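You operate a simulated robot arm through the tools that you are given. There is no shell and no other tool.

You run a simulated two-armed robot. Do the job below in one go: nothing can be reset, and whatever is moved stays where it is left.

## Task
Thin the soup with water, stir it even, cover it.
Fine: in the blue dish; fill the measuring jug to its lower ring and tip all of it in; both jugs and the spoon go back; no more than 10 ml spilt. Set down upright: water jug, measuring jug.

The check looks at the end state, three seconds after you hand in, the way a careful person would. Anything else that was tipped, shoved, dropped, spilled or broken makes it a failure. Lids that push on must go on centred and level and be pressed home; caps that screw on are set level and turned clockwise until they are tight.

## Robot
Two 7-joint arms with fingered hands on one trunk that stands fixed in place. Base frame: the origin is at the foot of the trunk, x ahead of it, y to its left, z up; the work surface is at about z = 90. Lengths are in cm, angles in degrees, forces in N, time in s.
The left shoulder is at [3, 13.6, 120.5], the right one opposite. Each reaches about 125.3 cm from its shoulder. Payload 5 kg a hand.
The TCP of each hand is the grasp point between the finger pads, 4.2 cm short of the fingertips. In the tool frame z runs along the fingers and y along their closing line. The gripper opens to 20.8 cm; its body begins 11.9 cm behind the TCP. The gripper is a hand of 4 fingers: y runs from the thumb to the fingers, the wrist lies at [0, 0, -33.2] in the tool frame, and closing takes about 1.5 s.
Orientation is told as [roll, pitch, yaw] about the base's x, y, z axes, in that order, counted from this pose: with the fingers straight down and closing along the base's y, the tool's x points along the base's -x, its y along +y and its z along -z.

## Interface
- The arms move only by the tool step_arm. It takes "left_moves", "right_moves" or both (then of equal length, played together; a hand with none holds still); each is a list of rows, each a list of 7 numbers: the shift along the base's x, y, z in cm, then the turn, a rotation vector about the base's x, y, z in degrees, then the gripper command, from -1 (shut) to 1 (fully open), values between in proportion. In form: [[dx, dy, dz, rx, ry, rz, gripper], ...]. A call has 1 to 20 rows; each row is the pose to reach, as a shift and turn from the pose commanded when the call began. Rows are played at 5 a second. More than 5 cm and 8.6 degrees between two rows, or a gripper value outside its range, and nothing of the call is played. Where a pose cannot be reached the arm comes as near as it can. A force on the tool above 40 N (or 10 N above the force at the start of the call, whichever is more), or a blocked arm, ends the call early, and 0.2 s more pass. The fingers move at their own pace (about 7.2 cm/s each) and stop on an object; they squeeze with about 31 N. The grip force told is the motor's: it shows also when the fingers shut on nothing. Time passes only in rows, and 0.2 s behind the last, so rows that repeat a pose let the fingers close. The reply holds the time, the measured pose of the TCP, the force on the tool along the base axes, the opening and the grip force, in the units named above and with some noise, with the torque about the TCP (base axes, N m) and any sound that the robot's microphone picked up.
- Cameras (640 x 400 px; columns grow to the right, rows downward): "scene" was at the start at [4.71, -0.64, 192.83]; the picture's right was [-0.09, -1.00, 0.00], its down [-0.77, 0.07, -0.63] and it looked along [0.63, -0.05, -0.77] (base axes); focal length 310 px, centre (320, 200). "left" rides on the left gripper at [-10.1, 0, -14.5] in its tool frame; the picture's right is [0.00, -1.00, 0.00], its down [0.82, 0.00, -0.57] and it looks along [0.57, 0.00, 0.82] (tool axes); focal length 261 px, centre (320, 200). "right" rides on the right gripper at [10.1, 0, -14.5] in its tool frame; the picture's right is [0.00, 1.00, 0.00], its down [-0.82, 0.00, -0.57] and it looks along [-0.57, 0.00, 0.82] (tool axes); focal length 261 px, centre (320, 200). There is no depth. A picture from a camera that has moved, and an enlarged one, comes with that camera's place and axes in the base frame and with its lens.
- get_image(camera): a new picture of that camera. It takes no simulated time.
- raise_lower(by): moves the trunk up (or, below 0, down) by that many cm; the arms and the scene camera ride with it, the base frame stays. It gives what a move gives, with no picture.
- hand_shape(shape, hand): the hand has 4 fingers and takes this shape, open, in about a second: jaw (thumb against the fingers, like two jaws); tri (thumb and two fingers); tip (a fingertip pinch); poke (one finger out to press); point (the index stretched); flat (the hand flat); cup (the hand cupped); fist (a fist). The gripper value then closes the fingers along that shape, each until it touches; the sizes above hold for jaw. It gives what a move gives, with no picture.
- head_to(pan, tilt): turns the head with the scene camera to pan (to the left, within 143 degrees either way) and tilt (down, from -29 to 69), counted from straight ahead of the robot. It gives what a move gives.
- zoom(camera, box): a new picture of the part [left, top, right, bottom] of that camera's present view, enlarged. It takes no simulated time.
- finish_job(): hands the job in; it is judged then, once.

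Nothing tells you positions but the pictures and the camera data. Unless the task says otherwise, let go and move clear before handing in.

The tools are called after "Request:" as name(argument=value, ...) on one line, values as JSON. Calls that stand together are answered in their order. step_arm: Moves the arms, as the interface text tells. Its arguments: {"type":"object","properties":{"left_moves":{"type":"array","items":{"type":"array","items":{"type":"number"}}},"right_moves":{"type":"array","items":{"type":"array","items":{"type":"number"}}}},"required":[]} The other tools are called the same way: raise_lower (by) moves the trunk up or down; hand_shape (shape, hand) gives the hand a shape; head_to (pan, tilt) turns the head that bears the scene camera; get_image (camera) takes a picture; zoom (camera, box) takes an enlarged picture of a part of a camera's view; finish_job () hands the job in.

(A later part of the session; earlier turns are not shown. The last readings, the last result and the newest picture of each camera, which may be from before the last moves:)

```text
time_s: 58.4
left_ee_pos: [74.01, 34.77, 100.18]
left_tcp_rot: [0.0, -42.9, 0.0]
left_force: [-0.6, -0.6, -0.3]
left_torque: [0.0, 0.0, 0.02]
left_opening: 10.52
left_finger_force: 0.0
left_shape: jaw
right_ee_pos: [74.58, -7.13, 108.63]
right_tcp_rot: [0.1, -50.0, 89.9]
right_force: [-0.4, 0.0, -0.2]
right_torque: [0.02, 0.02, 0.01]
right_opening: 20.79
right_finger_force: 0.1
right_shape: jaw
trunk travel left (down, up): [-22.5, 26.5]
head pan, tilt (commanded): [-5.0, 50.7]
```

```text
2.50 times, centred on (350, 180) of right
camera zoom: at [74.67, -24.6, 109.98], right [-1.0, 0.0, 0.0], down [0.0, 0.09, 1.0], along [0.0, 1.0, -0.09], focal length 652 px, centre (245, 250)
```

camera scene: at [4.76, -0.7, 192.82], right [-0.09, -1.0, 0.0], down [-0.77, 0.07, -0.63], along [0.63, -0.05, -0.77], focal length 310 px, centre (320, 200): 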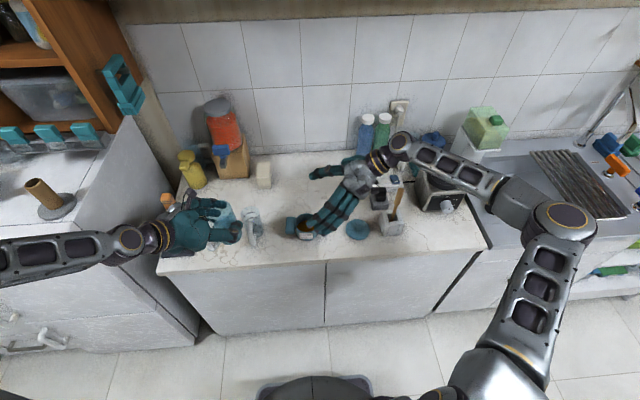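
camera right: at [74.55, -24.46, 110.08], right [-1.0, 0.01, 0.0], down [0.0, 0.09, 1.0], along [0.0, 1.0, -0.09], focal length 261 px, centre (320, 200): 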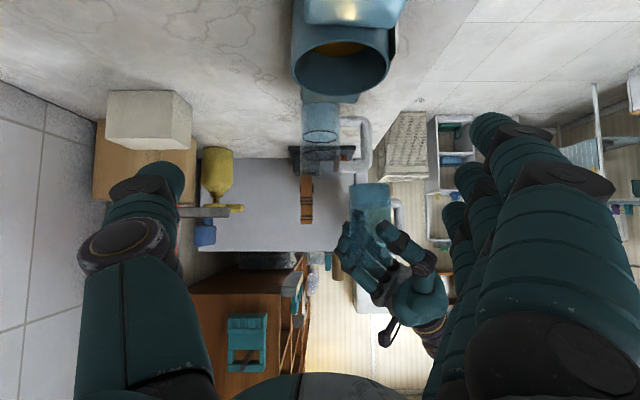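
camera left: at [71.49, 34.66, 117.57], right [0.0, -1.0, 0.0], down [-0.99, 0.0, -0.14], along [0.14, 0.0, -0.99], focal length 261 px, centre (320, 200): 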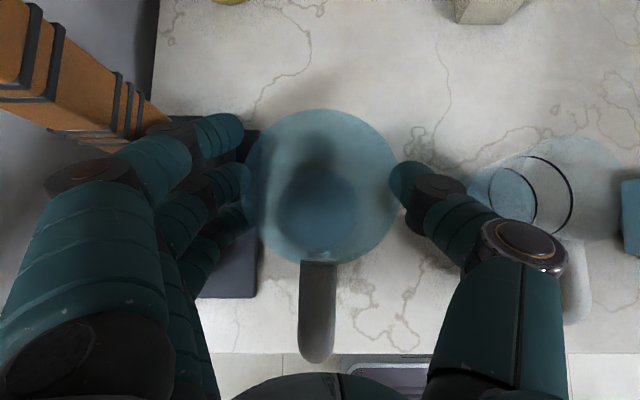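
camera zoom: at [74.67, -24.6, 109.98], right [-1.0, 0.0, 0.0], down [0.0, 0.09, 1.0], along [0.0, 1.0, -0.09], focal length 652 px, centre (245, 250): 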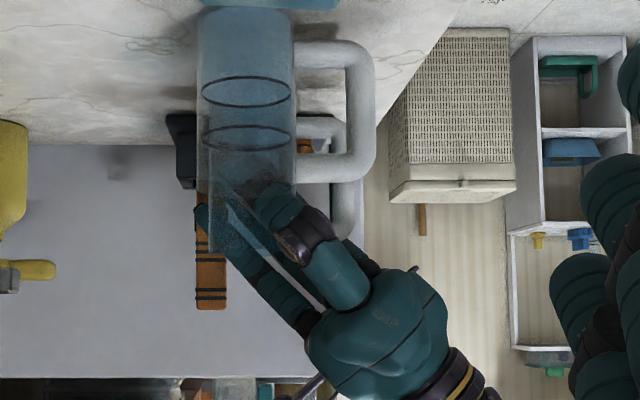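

The water jug stands upright back on its spot. I'll back the hand out along its axis.

Request:
step_arm(left_moves=[[-1, 0, 1.1, 0, 0, 0, 0.02], [-2.5, 0, 2.7, 0, 0, 0, 0.02], [-4.5, 0, 4.8, 0, 0, 0, 0.02], [-6.5, 0, 7, 0, 0, 0, 0.02], [-9, 0, 9.7, 0, 0, 0, 0.02], [-12, 0, 13, 0, 0, 0, 0.02], [-13, 0, 16, 0, 0, 0, 0.02], [-13, 0, 16, 0, 0, 0, 0.02]])

Request:
zoom(camera="right", box=[270, 90, 430, 250])

Request:
get_image(camera="left")

Request:
zoom(camera="right", box=[300, 115, 350, 150])

Request:
zoom(camera="scene", box=[150, 170, 310, 270])

```text
time_s: 60.2
left_ee_pos: [61.15, 34.95, 116.11]
left_tcp_rot: [-0.1, -42.9, 0.2]
left_force: [0.8, 0.5, 0.1]
left_torque: [-0.08, 0.03, -0.04]
left_opening: 10.53
left_finger_force: 0.1
left_shape: jaw
right_ee_pos: [74.7, -6.83, 108.49]
right_tcp_rot: [0.1, -49.9, 90.0]
right_force: [-0.2, 1.0, 0.5]
right_torque: [-0.03, 0.05, 0.03]
right_opening: 20.78
right_finger_force: 0.0
right_shape: jaw
trunk travel left (down, up): [-22.5, 26.5]
head pan, tilt (commanded): [-5.0, 50.7]
```

```text
2.50 times, centred on (350, 170) of right
camera zoom: at [74.72, -24.52, 109.97], right [-1.0, 0.0, 0.0], down [0.0, 0.09, 1.0], along [0.0, 1.0, -0.09], focal length 652 px, centre (245, 275)
```

zoom: 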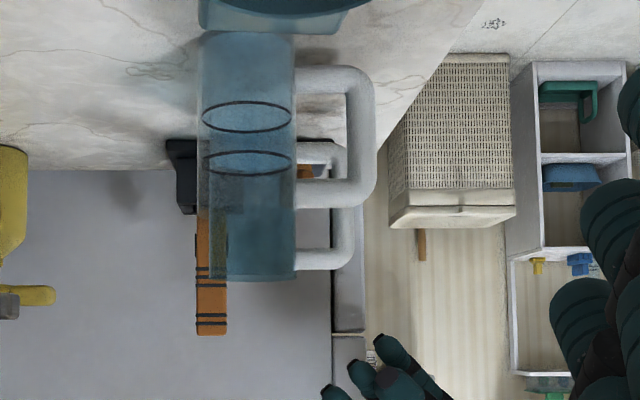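

```text
taken
camera left: at [58.72, 34.84, 133.47], right [0.0, -1.0, 0.0], down [-0.99, 0.0, -0.14], along [0.14, 0.0, -0.99], focal length 261 px, centre (320, 200)
```

left: 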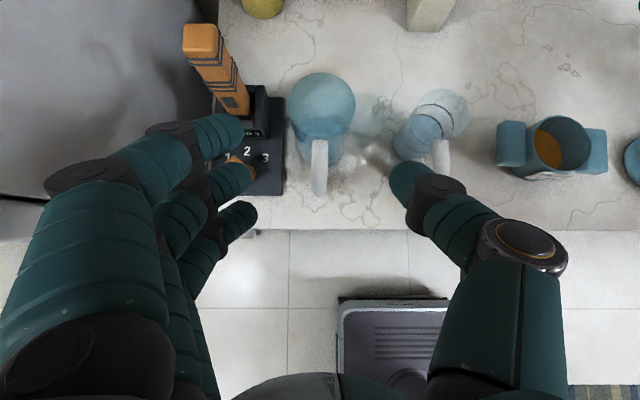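

```text
11.43 times, centred on (325, 132) of right
camera zoom: at [74.72, -24.52, 109.97], right [-1.0, 0.0, 0.0], down [0.0, 0.09, 1.0], along [0.0, 1.0, -0.09], focal length 2979 px, centre (263, 971)
```

zoom: 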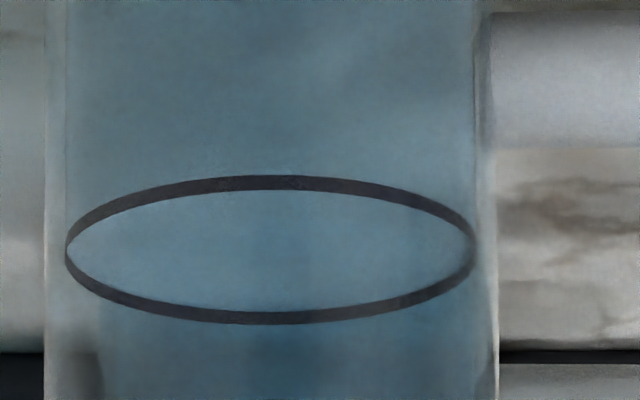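

```text
4.00 times, centred on (230, 220) of scene
camera zoom: at [4.8, -0.54, 192.82], right [-0.09, -1.0, 0.0], down [-0.77, 0.07, -0.63], along [0.63, -0.06, -0.77], focal length 1240 px, centre (680, 120)
```

zoom: 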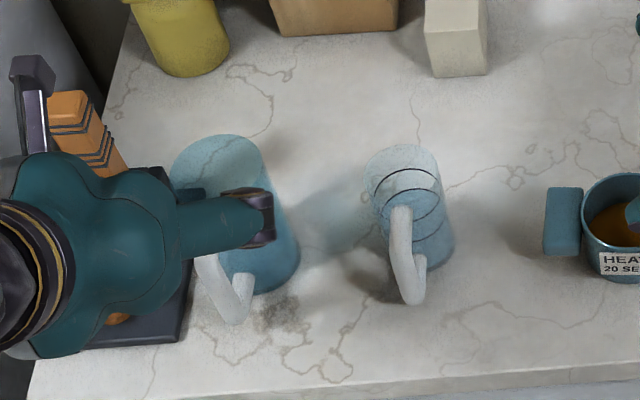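

The water jug is back exactly where it was, and the measuring jug is at the lower ring. Next I'll move the left hand in front of the measuring jug and clear the right hand away from the dish.

Request:
step_arm(left_moves=[[0, -2, 0, 0, -1, 0, 0.0], [0, -4.5, 0, 0, -2, 0, -0.1], [0, -7, 0, 0, -3, 0, -0.1], [0.3, -9.5, -0.5, 0, -4, 0, -0.1], [0.6, -12, -1, 0, -5, 0, -0.1], [0.8, -14.2, -1.5, 0, -6, 0, -0.1], [0.9, -15.9, -2, 0, -7, 0, -0.1], [0.9, -15.9, -2, 0, -7, 0, -0.1]], right_moves=[[0, 0, 3, 0, 0, 0, 1], [0, -2, 6, 0, 0, 0, 1], [0, -5, 9, 0, 0, 0, 1], [0, -9, 12, 0, 0, 0, 1], [0, -13, 12, 0, 0, 0, 1], [0, -17, 12, 0, 0, 0, 1], [0, -20, 12, 0, 0, 0, 1], [0, -20, 12, 0, 0, 0, 1]])

Request:
get_image(camera="left")

Request:
get_image(camera="right")

```text
time_s: 62.0
left_ee_pos: [63.2, 18.88, 114.27]
left_tcp_rot: [-0.2, -49.9, 0.1]
left_force: [-0.8, 0.6, -0.4]
left_torque: [-0.02, -0.01, -0.02]
left_opening: 9.41
left_finger_force: 0.0
left_shape: jaw
left hand out of reach, approached as far as the arm can: row 5, 6, 7, 8
right_ee_pos: [74.55, -26.8, 120.36]
right_tcp_rot: [0.0, -50.0, 90.0]
right_force: [0.3, -0.1, -1.0]
right_torque: [-0.07, -0.03, -0.03]
right_opening: 20.81
right_finger_force: 0.1
right_shape: jaw
trunk travel left (down, up): [-22.5, 26.5]
head pan, tilt (commanded): [-5.0, 50.7]
```

```text
taken
camera left: at [58.5, 18.81, 131.15], right [0.0, -1.0, 0.0], down [-0.97, 0.0, -0.26], along [0.26, 0.0, -0.97], focal length 261 px, centre (320, 200)
```

left: 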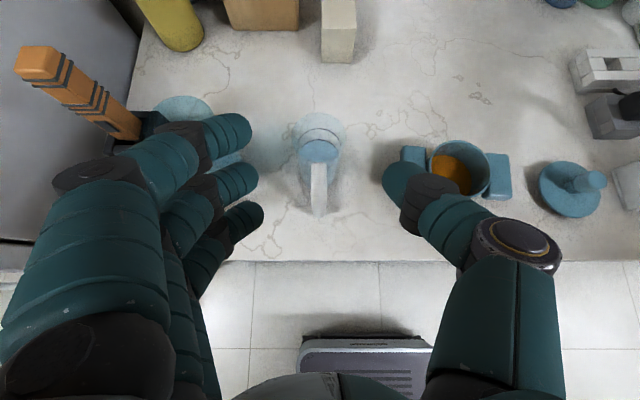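

```text
taken
camera right: at [74.56, -44.32, 121.94], right [-1.0, 0.0, 0.0], down [0.0, 0.09, 1.0], along [0.0, 1.0, -0.09], focal length 261 px, centre (320, 200)
```

right: 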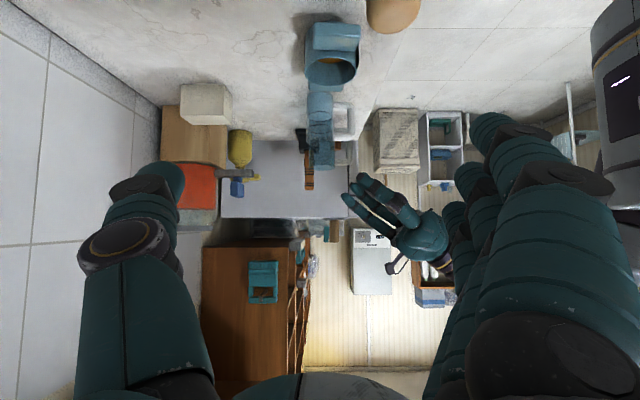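

The left hand is lined up with the measuring jug. I'll zoom to pin down its rim and then advance.

Request:
zoom(camera="left", box=[270, 95, 370, 225])

Request:
zoom(camera="right", box=[290, 10, 450, 170])

```text
3.08 times, centred on (320, 160) of left
camera zoom: at [58.5, 18.81, 131.15], right [0.0, -1.0, 0.0], down [-0.97, 0.0, -0.26], along [0.26, 0.0, -0.97], focal length 802 px, centre (320, 323)
```

zoom: 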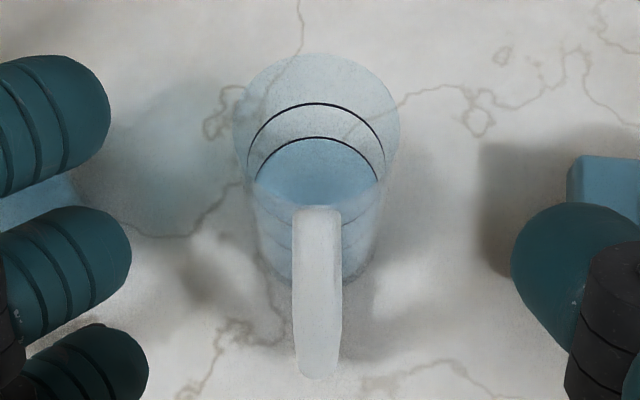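

```text
2.50 times, centred on (370, 90) of right
camera zoom: at [74.56, -44.32, 121.94], right [-1.0, 0.0, 0.0], down [0.0, 0.09, 1.0], along [0.0, 1.0, -0.09], focal length 652 px, centre (195, 475)
```

zoom: 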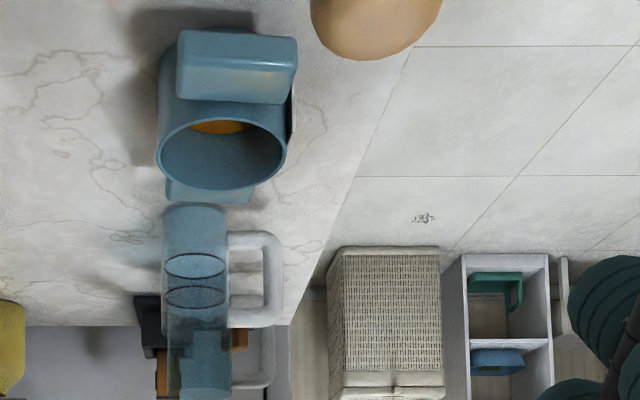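

The water surface coincides with the lower ring. I'll slide the open hand around the measuring jug, levelling it as I go.

Request:
step_arm(left_moves=[[1.6, 0, -2.6, 0, 0, 0, -0.1], [3.2, 0, -5.2, 0, 0, 0, -0.1], [4.8, 0.05, -7.8, 0, 0, 0, -0.1], [6.0, 0.05, -10.0, 0, -7, 0, -0.1], [7.2, 0.05, -12.2, 0, -14, 0, -0.1], [7.2, 0.05, -12.2, 0, -14, 0, -0.1]])

Request:
get_image(camera="left")

Request:
zoom(camera="right", box=[290, 60, 450, 220])

```text
time_s: 63.4
left_ee_pos: [70.31, 18.78, 102.07]
left_tcp_rot: [0.1, -64.2, -0.1]
left_force: [-0.6, -0.1, 0.2]
left_torque: [0.0, -0.01, 0.01]
left_opening: 9.46
left_finger_force: 0.1
left_shape: jaw
right_ee_pos: [74.54, -26.84, 120.4]
right_tcp_rot: [-0.1, -49.9, 90.0]
right_force: [-0.9, 0.5, 0.8]
right_torque: [0.02, -0.11, -0.07]
right_opening: 20.8
right_finger_force: 0.1
right_shape: jaw
trunk travel left (down, up): [-22.5, 26.5]
head pan, tilt (commanded): [-5.0, 50.7]
```

```text
taken
camera left: at [61.62, 18.86, 117.32], right [0.0, -1.0, 0.0], down [-0.87, 0.0, -0.49], along [0.49, 0.0, -0.87], focal length 261 px, centre (320, 200)
```

left: 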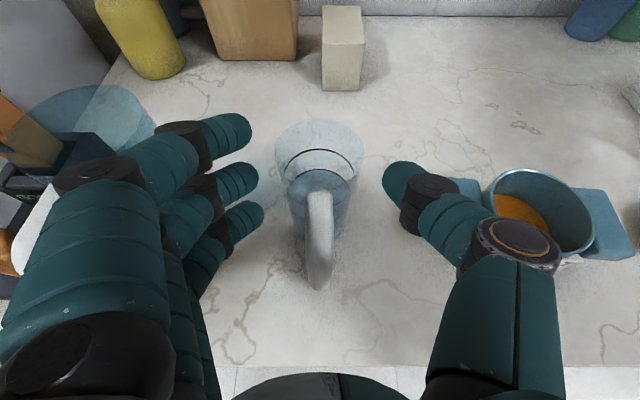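

```text
2.50 times, centred on (370, 140) of right
camera zoom: at [74.5, -44.44, 121.92], right [-1.0, 0.0, 0.0], down [0.0, 0.09, 1.0], along [0.0, 1.0, -0.09], focal length 652 px, centre (195, 350)
```

zoom: 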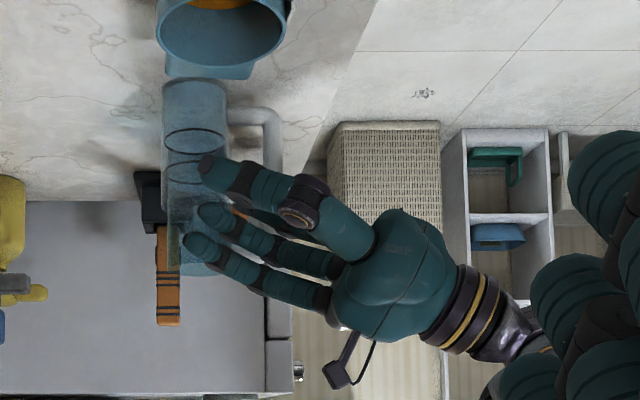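

The jug is centred between the fingers. I'll finish the approach to the grasp pose.

Request:
step_arm(left_moves=[[0.8, 0, -1.4, 0, -4, 0, -0.1], [1.6, 0, -2.8, 0, -8, 0, -0.1], [2.4, 0, -4.2, 0, -12, 0, -0.1], [3.1, 0, -5.2, 0, -16, 0, -0.1], [3.1, 0, -5.2, 0, -16, 0, -0.1]])

Request:
get_image(camera="left")

Request:
zoom(camera="right", box=[290, 60, 450, 220])

Request:
zoom(camera="scene", box=[180, 180, 320, 280])

```text
time_s: 64.6
left_ee_pos: [73.49, 18.89, 96.72]
left_tcp_rot: [0.1, -80.0, -0.1]
left_force: [0.1, 0.6, -0.3]
left_torque: [-0.01, 0.01, -0.01]
left_opening: 9.43
left_finger_force: 0.1
left_shape: jaw
right_ee_pos: [74.57, -26.9, 120.38]
right_tcp_rot: [-0.1, -50.0, 90.0]
right_force: [-0.3, 0.1, 0.3]
right_torque: [0.03, 0.0, -0.02]
right_opening: 20.8
right_finger_force: 0.3
right_shape: jaw
trunk travel left (down, up): [-22.5, 26.5]
head pan, tilt (commanded): [-5.0, 50.7]
```

```text
taken
camera left: at [60.79, 18.79, 109.14], right [0.0, -1.0, 0.0], down [-0.71, 0.0, -0.71], along [0.71, 0.0, -0.71], focal length 261 px, centre (320, 200)
```

left: 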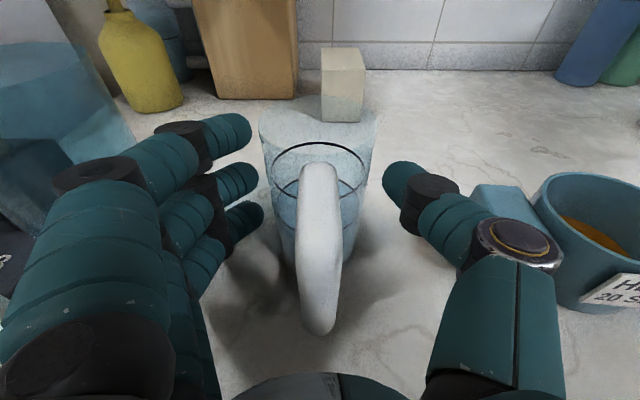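

```text
2.50 times, centred on (370, 140) of right
camera zoom: at [74.59, -44.41, 121.87], right [-1.0, 0.0, 0.0], down [0.0, 0.09, 1.0], along [0.0, 1.0, -0.09], focal length 652 px, centre (195, 350)
```

zoom: 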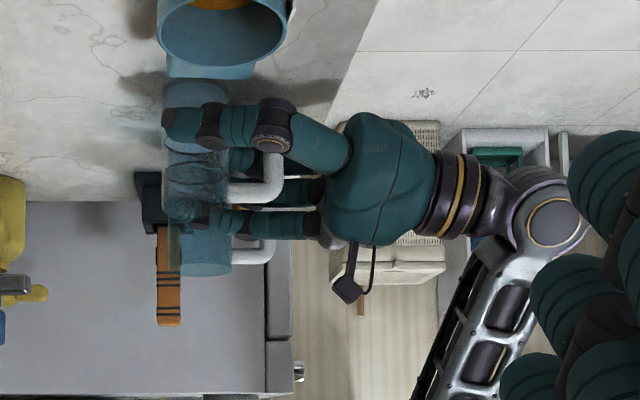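

```text
4.00 times, centred on (250, 230) of scene
camera zoom: at [4.68, -0.67, 192.83], right [-0.09, -1.0, 0.0], down [-0.77, 0.07, -0.63], along [0.63, -0.05, -0.77], focal length 1240 px, centre (600, 80)
```

zoom: 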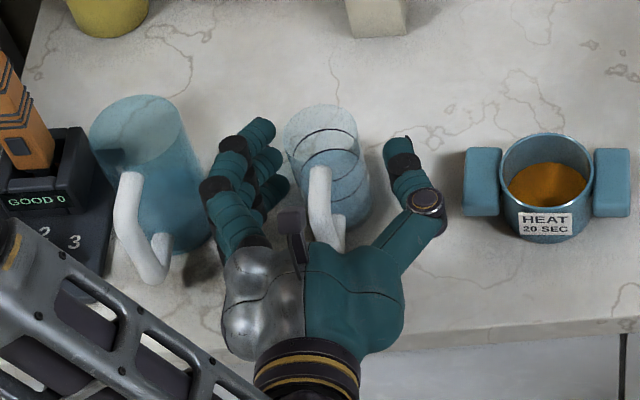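

The hand surrounds the measuring jug with clearance on both sides, so I'll close it.

Request:
step_arm(left_moves=[[0, 0, 0, 0, 0, 0, -0.25], [0, 0, 0, 0, 0, 0, -0.35], [0, 0, 0, 0, 0, 0, -0.5], [0, 0, 0, 0, 0, 0, -1], [0, 0, 0, 0, 0, 0, -1], [0, 0, 0, 0, 0, 0, -1]])

Request:
get_image(camera="left")

Request:
zoom(camera="scene", box=[210, 180, 310, 260])

```text
time_s: 66.0
left_ee_pos: [73.31, 18.83, 96.68]
left_tcp_rot: [0.0, -79.9, 0.0]
left_force: [0.4, -0.1, -0.3]
left_torque: [0.01, -0.03, -0.03]
left_opening: 5.22
left_finger_force: 31.3
left_shape: jaw
right_ee_pos: [74.65, -26.94, 120.22]
right_tcp_rot: [0.1, -50.0, 90.0]
right_force: [-0.5, 0.1, -0.5]
right_torque: [0.01, -0.01, -0.01]
right_opening: 20.82
right_finger_force: 0.0
right_shape: jaw
trunk travel left (down, up): [-22.5, 26.5]
head pan, tilt (commanded): [-5.0, 50.7]
```

```text
taken
camera left: at [60.83, 18.79, 109.14], right [0.0, -1.0, 0.0], down [-0.71, 0.0, -0.71], along [0.71, 0.0, -0.71], focal length 261 px, centre (320, 200)
```

left: 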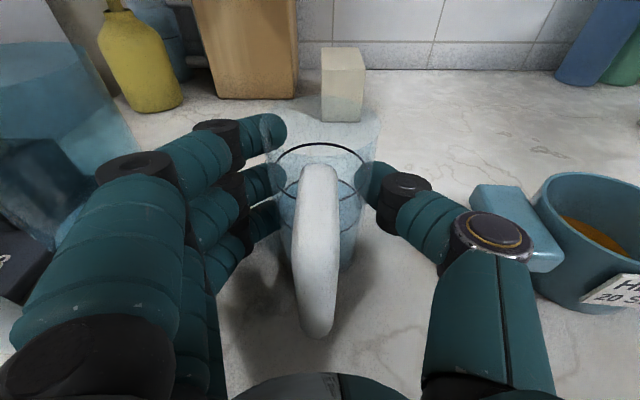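

```text
5.00 times, centred on (260, 220) of scene
camera zoom: at [4.73, -0.66, 192.83], right [-0.09, -1.0, 0.0], down [-0.77, 0.07, -0.63], along [0.63, -0.05, -0.77], focal length 1550 px, centre (620, 100)
```

zoom: 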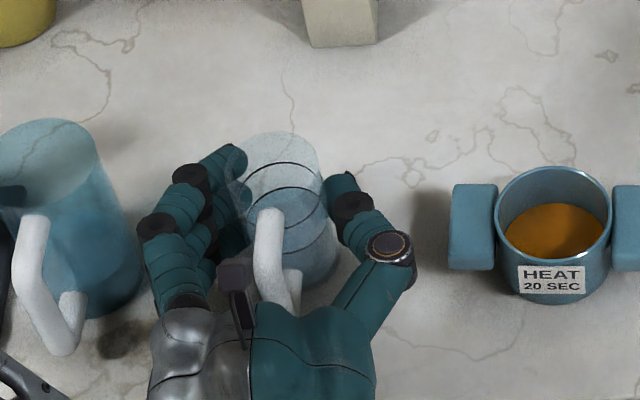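

It's gripped. I'll lift a few centimetres and check that it stays level.

Request:
step_arm(left_moves=[[0, 0, 0.5, 0, 0, 0, -1], [0, 0, 1.5, 0, 0, 0, -1], [0, 0, 3, 0, 0, 0, -1], [0, 0, 4.5, 0, 0, 0, -1], [0, 0, 4.5, 0, 0, 0, -1]])

Request:
get_image(camera="left")

Request:
zoom(camera="right", box=[290, 60, 450, 220])

Request:
zoom(camera="scene", box=[210, 180, 310, 260])

```text
time_s: 67.2
left_ee_pos: [73.37, 18.71, 101.2]
left_tcp_rot: [0.1, -79.9, 0.0]
left_force: [-0.1, -0.4, -2.4]
left_torque: [-0.02, 0.0, 0.02]
left_opening: 5.17
left_finger_force: 31.2
left_shape: jaw
right_ee_pos: [74.75, -26.81, 120.33]
right_tcp_rot: [0.1, -50.0, 89.9]
right_force: [0.2, 0.4, 0.3]
right_torque: [0.01, -0.01, 0.02]
right_opening: 20.77
right_finger_force: 0.0
right_shape: jaw
trunk travel left (down, up): [-22.5, 26.5]
head pan, tilt (commanded): [-5.0, 50.7]
```

```text
taken
camera left: at [60.9, 18.69, 113.58], right [0.0, -1.0, 0.0], down [-0.71, 0.0, -0.71], along [0.71, 0.0, -0.71], focal length 261 px, centre (320, 200)
```

left: 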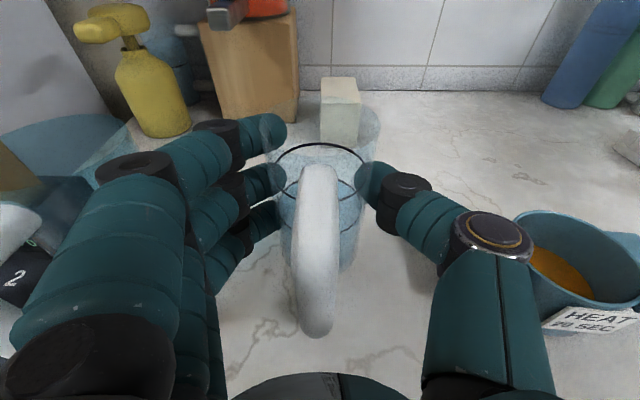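

```text
2.50 times, centred on (370, 140) of right
camera zoom: at [74.65, -44.38, 121.83], right [-1.0, 0.0, 0.0], down [0.0, 0.09, 1.0], along [0.0, 1.0, -0.09], focal length 652 px, centre (195, 350)
```

zoom: 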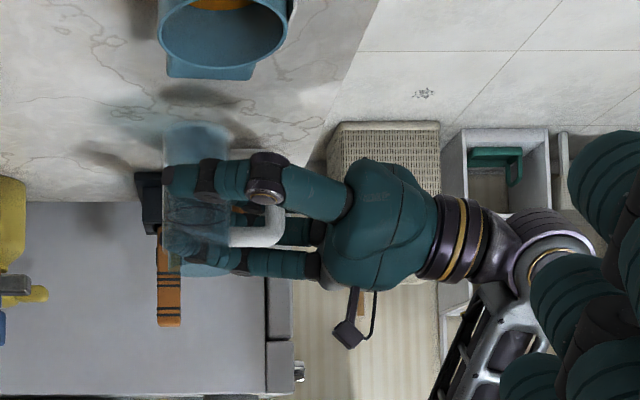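

```text
5.00 times, centred on (260, 220) of scene
camera zoom: at [4.77, -0.64, 192.82], right [-0.09, -1.0, 0.0], down [-0.77, 0.07, -0.63], along [0.63, -0.05, -0.77], focal length 1550 px, centre (620, 100)
```

zoom: 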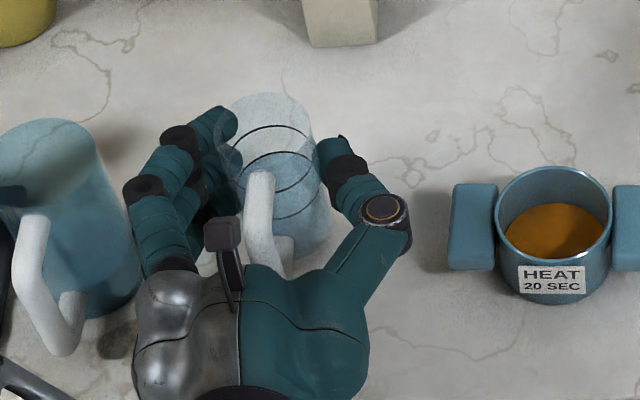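

It lifts level. I'll raise it and yaw it 20° to the right, staying over its own spot for now.

Request:
step_arm(left_moves=[[0, 0, 1.5, 0, 0, 0, -1], [0, 0, 3, 0, 0, -2, -1], [-0.3, -0.2, 4.5, 0, 0, -5, -1], [-0.9, -0.5, 5.7, 0, 0, -8, -1], [-1.6, -0.8, 6.5, 0, 0, -11, -1], [-2.3, -1.1, 7, 0, 0, -14, -1], [-2.9, -1.4, 7, 0, 0, -17, -1], [-3.4, -1.7, 7, 0, 0, -20, -1], [-3.4, -1.7, 7, 0, 0, -20, -1]])

Request:
get_image(camera="left")

Request:
get_image(camera="right")

```text
time_s: 69.2
left_ee_pos: [69.96, 17.1, 108.24]
left_tcp_rot: [0.1, -79.8, -20.1]
left_force: [-0.2, -0.4, -2.4]
left_torque: [0.0, 0.0, 0.0]
left_opening: 5.2
left_finger_force: 31.2
left_shape: jaw
right_ee_pos: [74.73, -26.81, 120.25]
right_tcp_rot: [0.1, -50.0, 90.0]
right_force: [0.2, -0.4, 0.3]
right_torque: [-0.01, -0.02, 0.0]
right_opening: 20.77
right_finger_force: 0.2
right_shape: jaw
trunk travel left (down, up): [-22.5, 26.5]
head pan, tilt (commanded): [-5.0, 50.7]
```

```text
taken
camera left: at [58.22, 21.35, 120.57], right [-0.34, -0.94, 0.0], down [-0.66, 0.24, -0.71], along [0.66, -0.25, -0.71], focal length 261 px, centre (320, 200)
```

left: 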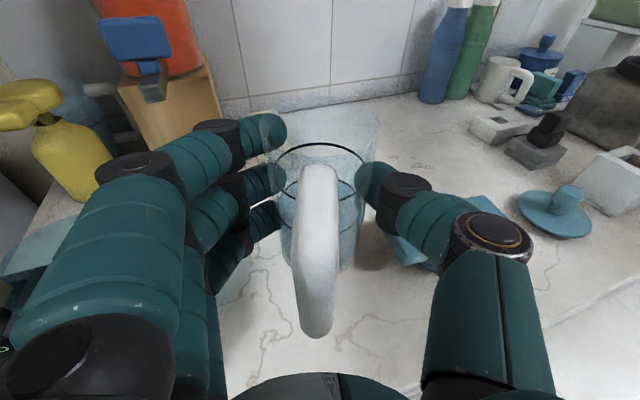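

```text
taken
camera right: at [74.64, -44.41, 121.82], right [-1.0, 0.0, 0.0], down [0.0, 0.09, 1.0], along [0.0, 1.0, -0.09], focal length 261 px, centre (320, 200)
```

right: 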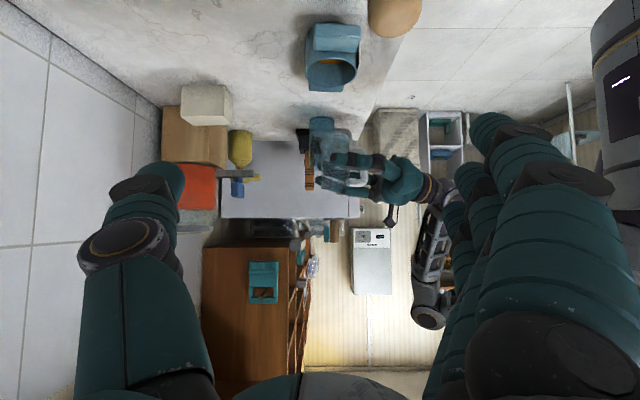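

Now I'll carry it over to the front of the dish while tilting to 40°, well short of pouring.

Request:
step_arm(left_moves=[[-0.5, -1.6, -0.1, 1.4, 3.8, 0, -1], [-1.0, -3.1, -0.2, 2.7, 7.5, 0, -1], [-1.6, -4.7, -0.3, 4.1, 11.3, 0, -1], [-2.1, -6.2, -0.5, 5.5, 15.0, 0, -1], [-2.6, -7.8, -0.7, 6.8, 18.8, 0, -1], [-3.1, -9.4, -1.0, 8.2, 22.6, 0, -1], [-3.6, -10.9, -1.3, 9.6, 26.3, 0, -1], [-4.2, -12.5, -1.6, 11.0, 30.1, 0, -1], [-4.7, -14.0, -1.9, 12.3, 33.8, 0, -1], [-5.2, -15.6, -2.2, 13.7, 37.6, 0, -1], [-5.2, -15.6, -2.2, 13.7, 37.6, 0, -1]])

Request:
get_image(camera="left")

Request:
zoom(camera="right", box=[290, 0, 450, 160])

Request:
zoom(camera="scene", box=[240, 180, 380, 260])

```text
time_s: 71.6
left_ee_pos: [64.74, 1.64, 106.04]
left_tcp_rot: [-0.1, -39.9, -19.9]
left_force: [-0.7, 0.9, -2.8]
left_torque: [-0.1, -0.04, -0.04]
left_opening: 5.22
left_finger_force: 30.3
left_shape: jaw
right_ee_pos: [74.64, -26.71, 120.31]
right_tcp_rot: [-0.1, -50.0, 90.0]
right_force: [-0.1, 0.3, -0.3]
right_torque: [-0.06, 0.03, 0.02]
right_opening: 20.78
right_finger_force: 0.0
right_shape: jaw
trunk travel left (down, up): [-22.5, 26.5]
head pan, tilt (commanded): [-5.0, 50.7]
```

```text
taken
camera left: at [63.3, 2.17, 123.44], right [-0.34, -0.94, 0.0], down [-0.94, 0.34, -0.09], along [0.08, -0.03, -1.0], focal length 261 px, centre (320, 200)
```

left: 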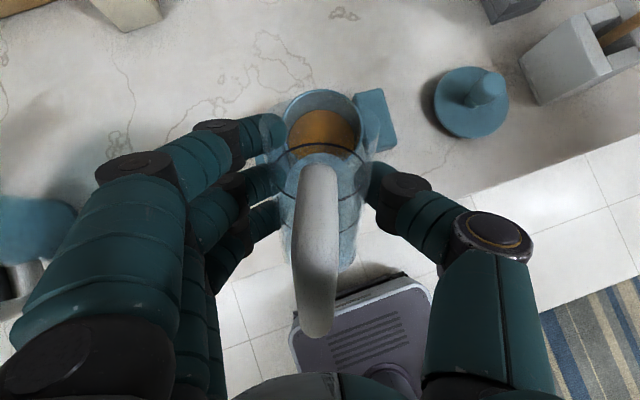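

```text
2.50 times, centred on (370, 80) of right
camera zoom: at [74.63, -44.27, 121.89], right [-1.0, 0.0, 0.0], down [0.0, 0.09, 1.0], along [0.0, 1.0, -0.09], focal length 652 px, centre (195, 500)
```

zoom: 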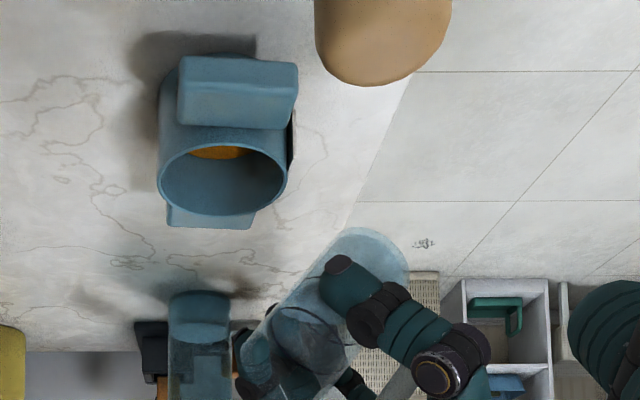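

```text
4.57 times, centred on (310, 220) of scene
camera zoom: at [4.74, -0.51, 192.82], right [-0.09, -1.0, 0.0], down [-0.77, 0.07, -0.63], along [0.63, -0.06, -0.77], focal length 1418 px, centre (366, 109)
```

zoom: 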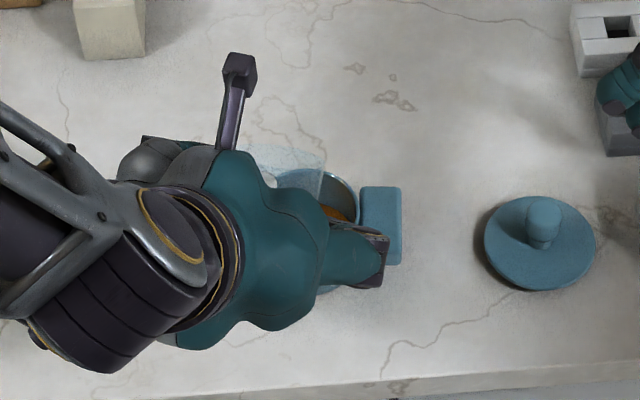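

I'll zoom in to see the jug's lip relative to the dish opening.

Request:
zoom(camera="left", box=[220, 50, 420, 220])

```text
2.35 times, centred on (320, 135) of left
camera zoom: at [63.3, 2.17, 123.44], right [-0.34, -0.94, 0.0], down [-0.94, 0.34, -0.09], along [0.08, -0.03, -1.0], focal length 613 px, centre (320, 353)
```

zoom: 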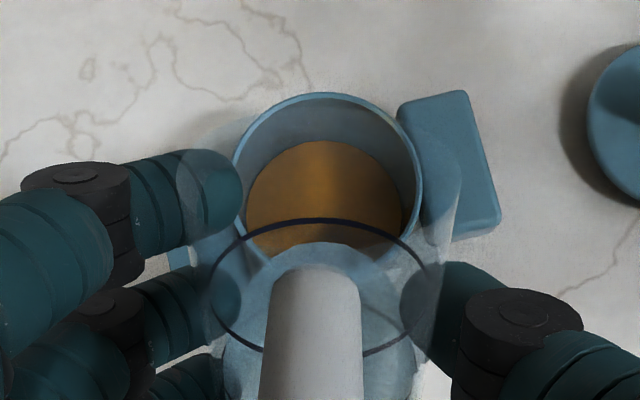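

The dish centre is confirmed at about (72.7, -1.55) and the lip is over it. I'll tilt to about 58°.

Request:
step_arm(left_moves=[[0.1, -0.1, -0.3, 1.2, 3.4, 0, -1], [0.2, -0.15, -0.7, 2.5, 6.8, 0, -1], [0.3, -0.2, -1.1, 3.7, 10.2, 0, -1], [0.4, -0.3, -1.5, 4.9, 13.5, 0, -1], [0.5, -0.4, -1.8, 6.2, 16.9, 0, -1], [0.5, -0.4, -1.8, 6.2, 16.9, 0, -1]])

Request:
zoom(camera="left", box=[220, 50, 420, 220])

Request:
zoom(camera="right", box=[290, 20, 450, 160])

```text
time_s: 73.0
left_ee_pos: [65.36, 0.93, 104.19]
left_tcp_rot: [0.0, -22.0, -20.1]
left_force: [-1.1, 0.1, -2.6]
left_torque: [-0.04, -0.12, 0.01]
left_opening: 5.19
left_finger_force: 30.8
left_shape: jaw
left hand out of reach, approached as far as the arm can: row 5
right_ee_pos: [74.63, -26.88, 120.29]
right_tcp_rot: [0.1, -50.2, 90.0]
right_force: [-0.9, -1.3, 0.3]
right_torque: [0.04, -0.05, -0.06]
right_opening: 20.8
right_finger_force: 0.0
right_shape: jaw
trunk travel left (down, up): [-22.5, 26.5]
head pan, tilt (commanded): [-5.0, 50.7]
```

```text
2.35 times, centred on (320, 135) of left
camera zoom: at [68.96, -0.42, 121.34], right [-0.34, -0.94, 0.0], down [-0.92, 0.33, 0.22], along [-0.21, 0.07, -0.97], focal length 613 px, centre (320, 353)
```

zoom: 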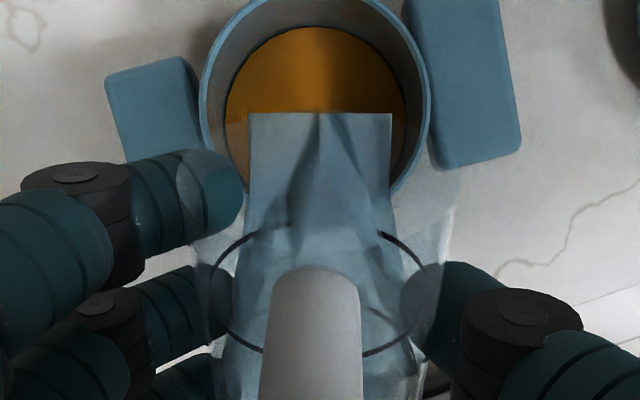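

```text
2.86 times, centred on (370, 90) of right
camera zoom: at [74.56, -44.47, 121.86], right [-1.0, 0.0, 0.0], down [0.0, 0.09, 1.0], along [0.0, 1.0, -0.09], focal length 745 px, centre (177, 514)
```

zoom: 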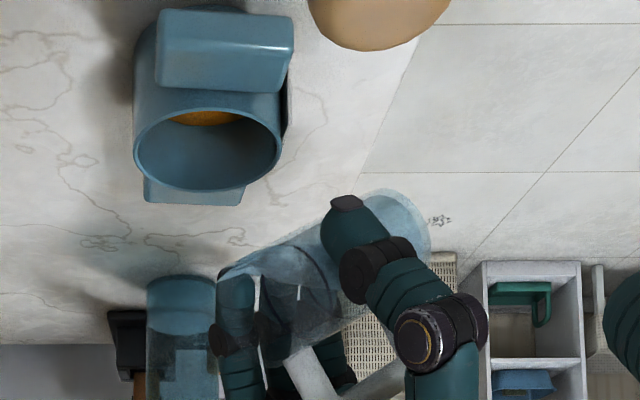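

The water has reached the lip at 58°, and the lip is over the dish about 1 cm in front of its centre. I'll start pouring with small tilt steps.

Request:
step_arm(left_moves=[[0, 0, -0.2, 0.3, 0.9, 0, -1], [0, 0, -0.4, 0.7, 1.9, 0, -1], [0, 0, -0.6, 1.0, 2.8, 0, -1], [0, 0, -0.8, 1.4, 3.8, 0, -1], [0, 0, -0.8, 1.4, 3.8, 0, -1]])

Request:
zoom(camera="left", box=[220, 50, 420, 220])

Request:
zoom(camera="right", box=[290, 20, 450, 160])

```text
time_s: 74.2
left_ee_pos: [65.33, 1.09, 103.44]
left_tcp_rot: [0.0, -17.9, -20.0]
left_force: [-1.2, -0.1, -2.3]
left_torque: [-0.08, -0.08, -0.01]
left_opening: 5.22
left_finger_force: 30.6
left_shape: jaw
right_ee_pos: [74.62, -26.79, 120.19]
right_tcp_rot: [0.0, -50.0, 90.0]
right_force: [-0.7, 1.3, -0.1]
right_torque: [-0.01, -0.03, -0.01]
right_opening: 20.8
right_finger_force: 0.1
right_shape: jaw
trunk travel left (down, up): [-22.5, 26.5]
head pan, tilt (commanded): [-5.0, 50.7]
```

```text
2.35 times, centred on (320, 135) of left
camera zoom: at [70.15, -0.7, 120.22], right [-0.34, -0.94, 0.0], down [-0.9, 0.32, 0.29], along [-0.28, 0.1, -0.96], focal length 613 px, centre (320, 353)
```

zoom: 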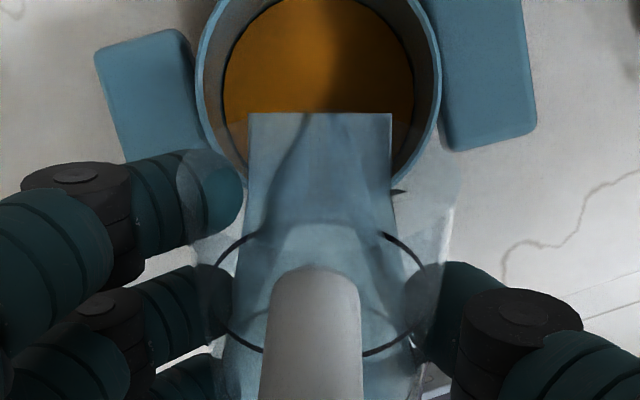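

```text
2.86 times, centred on (370, 90) of right
camera zoom: at [74.62, -44.36, 121.86], right [-1.0, 0.0, 0.0], down [0.0, 0.09, 1.0], along [0.0, 1.0, -0.09], focal length 745 px, centre (177, 514)
```

zoom: 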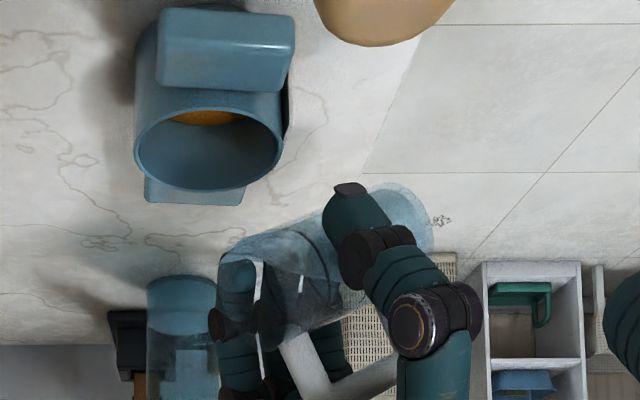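

No flow yet at 62°. I'll continue.

Request:
step_arm(left_moves=[[0.05, -0.05, -0.1, 0.3, 0.9, 0, -1], [0.1, -0.1, -0.2, 0.7, 1.9, 0, -1], [0.15, -0.1, -0.2, 1.0, 2.8, 0, -1], [0.15, -0.1, -0.2, 1.0, 2.8, 0, -1]])

Request:
zoom(camera="left", box=[220, 50, 420, 220])

Request:
zoom(camera="right", box=[290, 20, 450, 160])

```text
time_s: 75.2
left_ee_pos: [65.57, 1.04, 103.23]
left_tcp_rot: [0.1, -14.9, -20.0]
left_force: [0.6, -0.4, -2.4]
left_torque: [-0.02, -0.1, -0.02]
left_opening: 5.21
left_finger_force: 30.7
left_shape: jaw
right_ee_pos: [74.72, -26.93, 120.22]
right_tcp_rot: [0.0, -50.0, 90.0]
right_force: [0.1, -0.5, 0.0]
right_torque: [-0.04, 0.0, 0.0]
right_opening: 20.79
right_finger_force: 0.1
right_shape: jaw
trunk travel left (down, up): [-22.5, 26.5]
head pan, tilt (commanded): [-5.0, 50.7]
```

```text
2.35 times, centred on (320, 135) of left
camera zoom: at [71.05, -1.09, 119.67], right [-0.34, -0.94, 0.0], down [-0.88, 0.32, 0.34], along [-0.32, 0.11, -0.94], focal length 613 px, centre (320, 353)
```

zoom: 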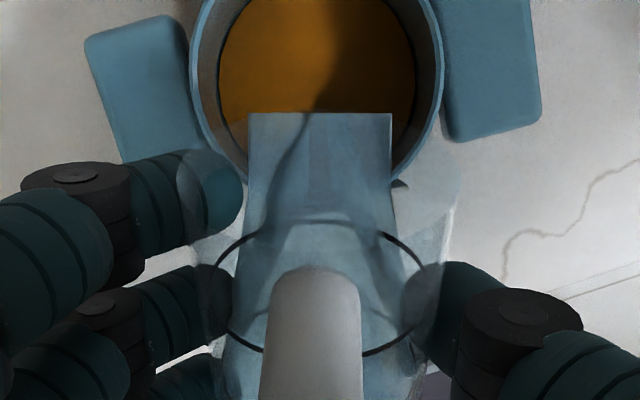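

```text
2.86 times, centred on (370, 90) of right
camera zoom: at [74.61, -44.39, 121.86], right [-1.0, 0.0, 0.0], down [0.0, 0.09, 1.0], along [0.0, 1.0, -0.09], focal length 745 px, centre (177, 514)
```

zoom: 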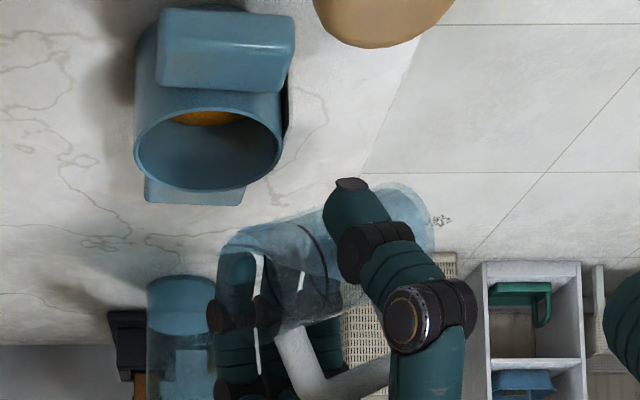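

Still dry at 65°, so another 3°.

Request:
step_arm(left_moves=[[0.05, -0.05, 0, 0.3, 0.9, 0, -1], [0.1, -0.1, 0, 0.7, 1.9, 0, -1], [0.15, -0.1, 0, 1.0, 2.8, 0, -1], [0.15, -0.1, 0, 1.0, 2.8, 0, -1]])

Request:
zoom(camera="left", box=[220, 20, 420, 190])

Request:
zoom(camera="right", box=[290, 20, 450, 160])

```text
time_s: 76.2
left_ee_pos: [65.47, 0.8, 103.17]
left_tcp_rot: [0.0, -11.9, -20.1]
left_force: [-0.2, 0.1, -2.5]
left_torque: [-0.01, -0.04, -0.02]
left_opening: 5.19
left_finger_force: 31.2
left_shape: jaw
right_ee_pos: [74.64, -26.76, 120.36]
right_tcp_rot: [0.0, -50.0, 90.0]
right_force: [1.1, 0.5, -0.3]
right_torque: [0.01, -0.02, -0.01]
right_opening: 20.78
right_finger_force: 0.1
right_shape: jaw
trunk travel left (down, up): [-22.5, 26.5]
head pan, tilt (commanded): [-5.0, 50.7]
```

```text
2.35 times, centred on (320, 105) of left
camera zoom: at [71.95, -1.53, 119.35], right [-0.34, -0.94, 0.0], down [-0.87, 0.31, 0.39], along [-0.37, 0.13, -0.92], focal length 613 px, centre (320, 424)
```

zoom: 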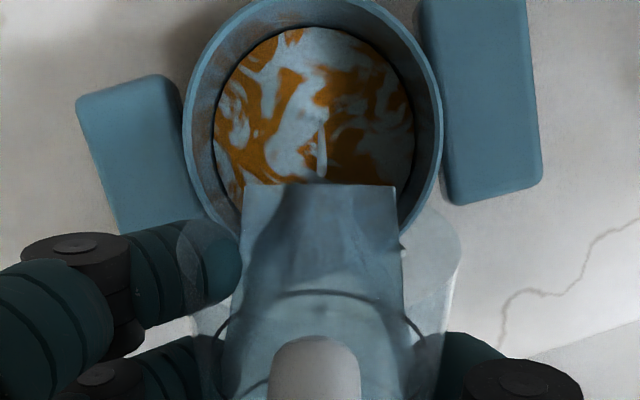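

```text
2.86 times, centred on (370, 90) of right
camera zoom: at [74.61, -44.39, 121.85], right [-1.0, 0.0, 0.0], down [0.0, 0.09, 1.0], along [0.0, 1.0, -0.09], focal length 745 px, centre (177, 514)
```

zoom: 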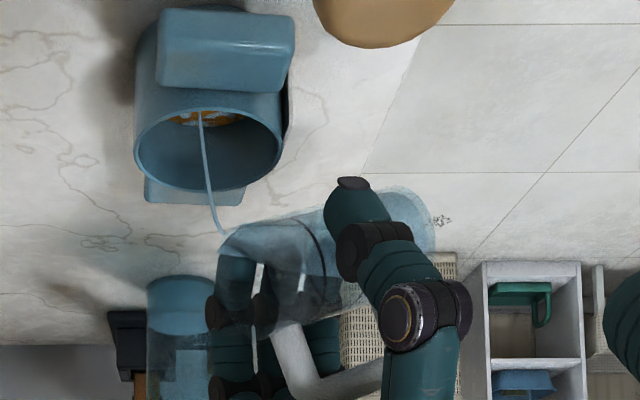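

The stream is falling into the dish and marbling the soup. I'll keep tilting slowly, keeping the lip in place.

Request:
step_arm(left_moves=[[0.05, 0, 0.05, 0.3, 0.9, 0, -1], [0.1, -0.02, 0.1, 0.5, 1.4, 0, -1], [0.12, -0.04, 0.15, 0.8, 2.3, 0, -1], [0.16, -0.05, 0.2, 1.0, 2.8, 0, -1], [0.2, -0.08, 0.25, 1.4, 3.8, 0, -1]])

Request:
zoom(camera="left", box=[220, 20, 420, 190])

Request:
zoom(camera="right", box=[290, 20, 450, 160])

```text
time_s: 77.4
left_ee_pos: [65.84, 0.75, 103.44]
left_tcp_rot: [0.0, -7.8, -19.9]
left_force: [-0.1, -0.9, -3.7]
left_torque: [-0.03, -0.08, -0.03]
left_opening: 5.21
left_finger_force: 30.7
left_shape: jaw
right_ee_pos: [74.64, -26.82, 120.4]
right_tcp_rot: [0.0, -50.1, 89.9]
right_force: [0.6, -0.4, -0.3]
right_torque: [0.05, -0.03, 0.03]
right_opening: 20.8
right_finger_force: 0.0
right_shape: jaw
trunk travel left (down, up): [-22.5, 26.5]
head pan, tilt (commanded): [-5.0, 50.7]
```

```text
2.35 times, centred on (320, 105) of left
camera zoom: at [73.27, -2.03, 119.06], right [-0.34, -0.94, 0.0], down [-0.84, 0.3, 0.45], along [-0.43, 0.15, -0.89], focal length 613 px, centre (320, 424)
```

zoom: 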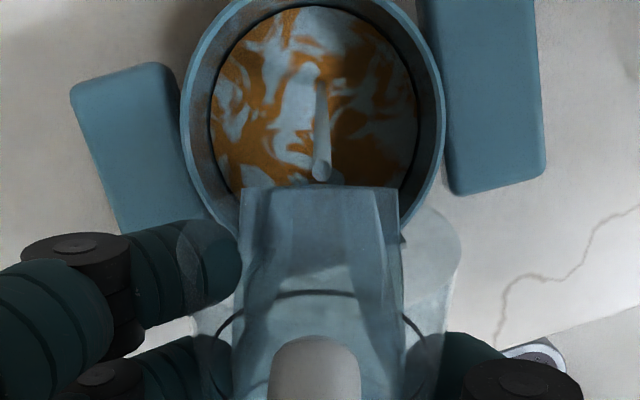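

```text
2.86 times, centred on (370, 90) of right
camera zoom: at [74.64, -44.43, 121.81], right [-1.0, 0.0, 0.0], down [0.0, 0.09, 1.0], along [0.0, 1.0, -0.09], focal length 745 px, centre (177, 514)
```

zoom: 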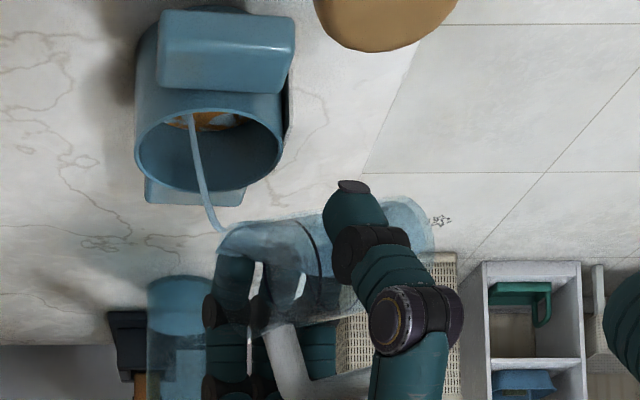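

It's landing near the centre. I'll continue tilting, letting the lip drift back slightly.

Request:
step_arm(left_moves=[[0, 0, 0.05, 0.3, 0.9, 0, -1], [0, 0, 0.1, 0.5, 1.4, 0, -1], [0, 0, 0.15, 0.8, 2.3, 0, -1], [0.05, 0, 0.2, 1.0, 2.8, 0, -1], [0.1, -0.03, 0.25, 1.4, 3.8, 0, -1], [0.1, -0.03, 0.3, 1.7, 4.7, 0, -1], [0.15, -0.05, 0.35, 2.0, 5.6, 0, -1]])

Request:
zoom(camera="left", box=[220, 20, 420, 190])

Request:
zoom(camera="right", box=[290, 20, 450, 160])

```text
time_s: 79.0
left_ee_pos: [65.95, 0.76, 103.84]
left_tcp_rot: [0.0, -1.8, -20.0]
left_force: [0.1, 0.6, -1.3]
left_torque: [-0.05, 0.01, 0.02]
left_opening: 5.19
left_finger_force: 31.5
left_shape: jaw
right_ee_pos: [74.63, -26.83, 120.36]
right_tcp_rot: [-0.1, -50.0, 89.9]
right_force: [0.2, 0.2, 0.4]
right_torque: [0.01, 0.03, -0.01]
right_opening: 20.78
right_finger_force: 0.1
right_shape: jaw
trunk travel left (down, up): [-22.5, 26.5]
head pan, tilt (commanded): [-5.0, 50.7]
```

```text
2.35 times, centred on (320, 105) of left
camera zoom: at [74.96, -2.49, 118.52], right [-0.34, -0.94, 0.0], down [-0.79, 0.28, 0.54], along [-0.51, 0.18, -0.84], focal length 613 px, centre (320, 424)
```

zoom: 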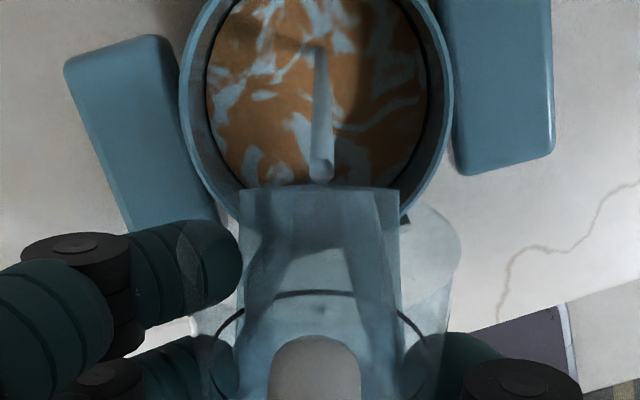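

```text
2.86 times, centred on (370, 90) of right
camera zoom: at [74.64, -44.4, 121.83], right [-1.0, 0.0, 0.0], down [0.0, 0.09, 1.0], along [0.0, 1.0, -0.09], focal length 745 px, centre (177, 514)
```

zoom: 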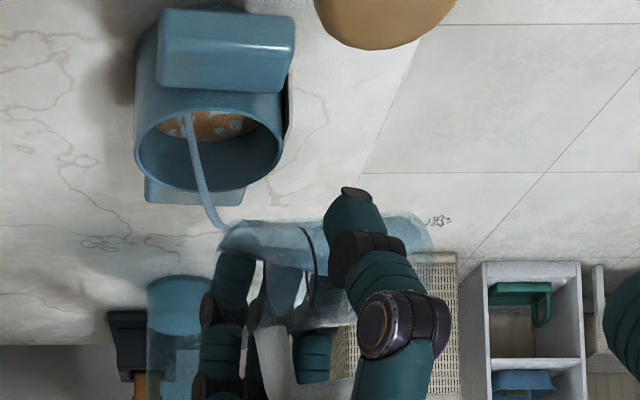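

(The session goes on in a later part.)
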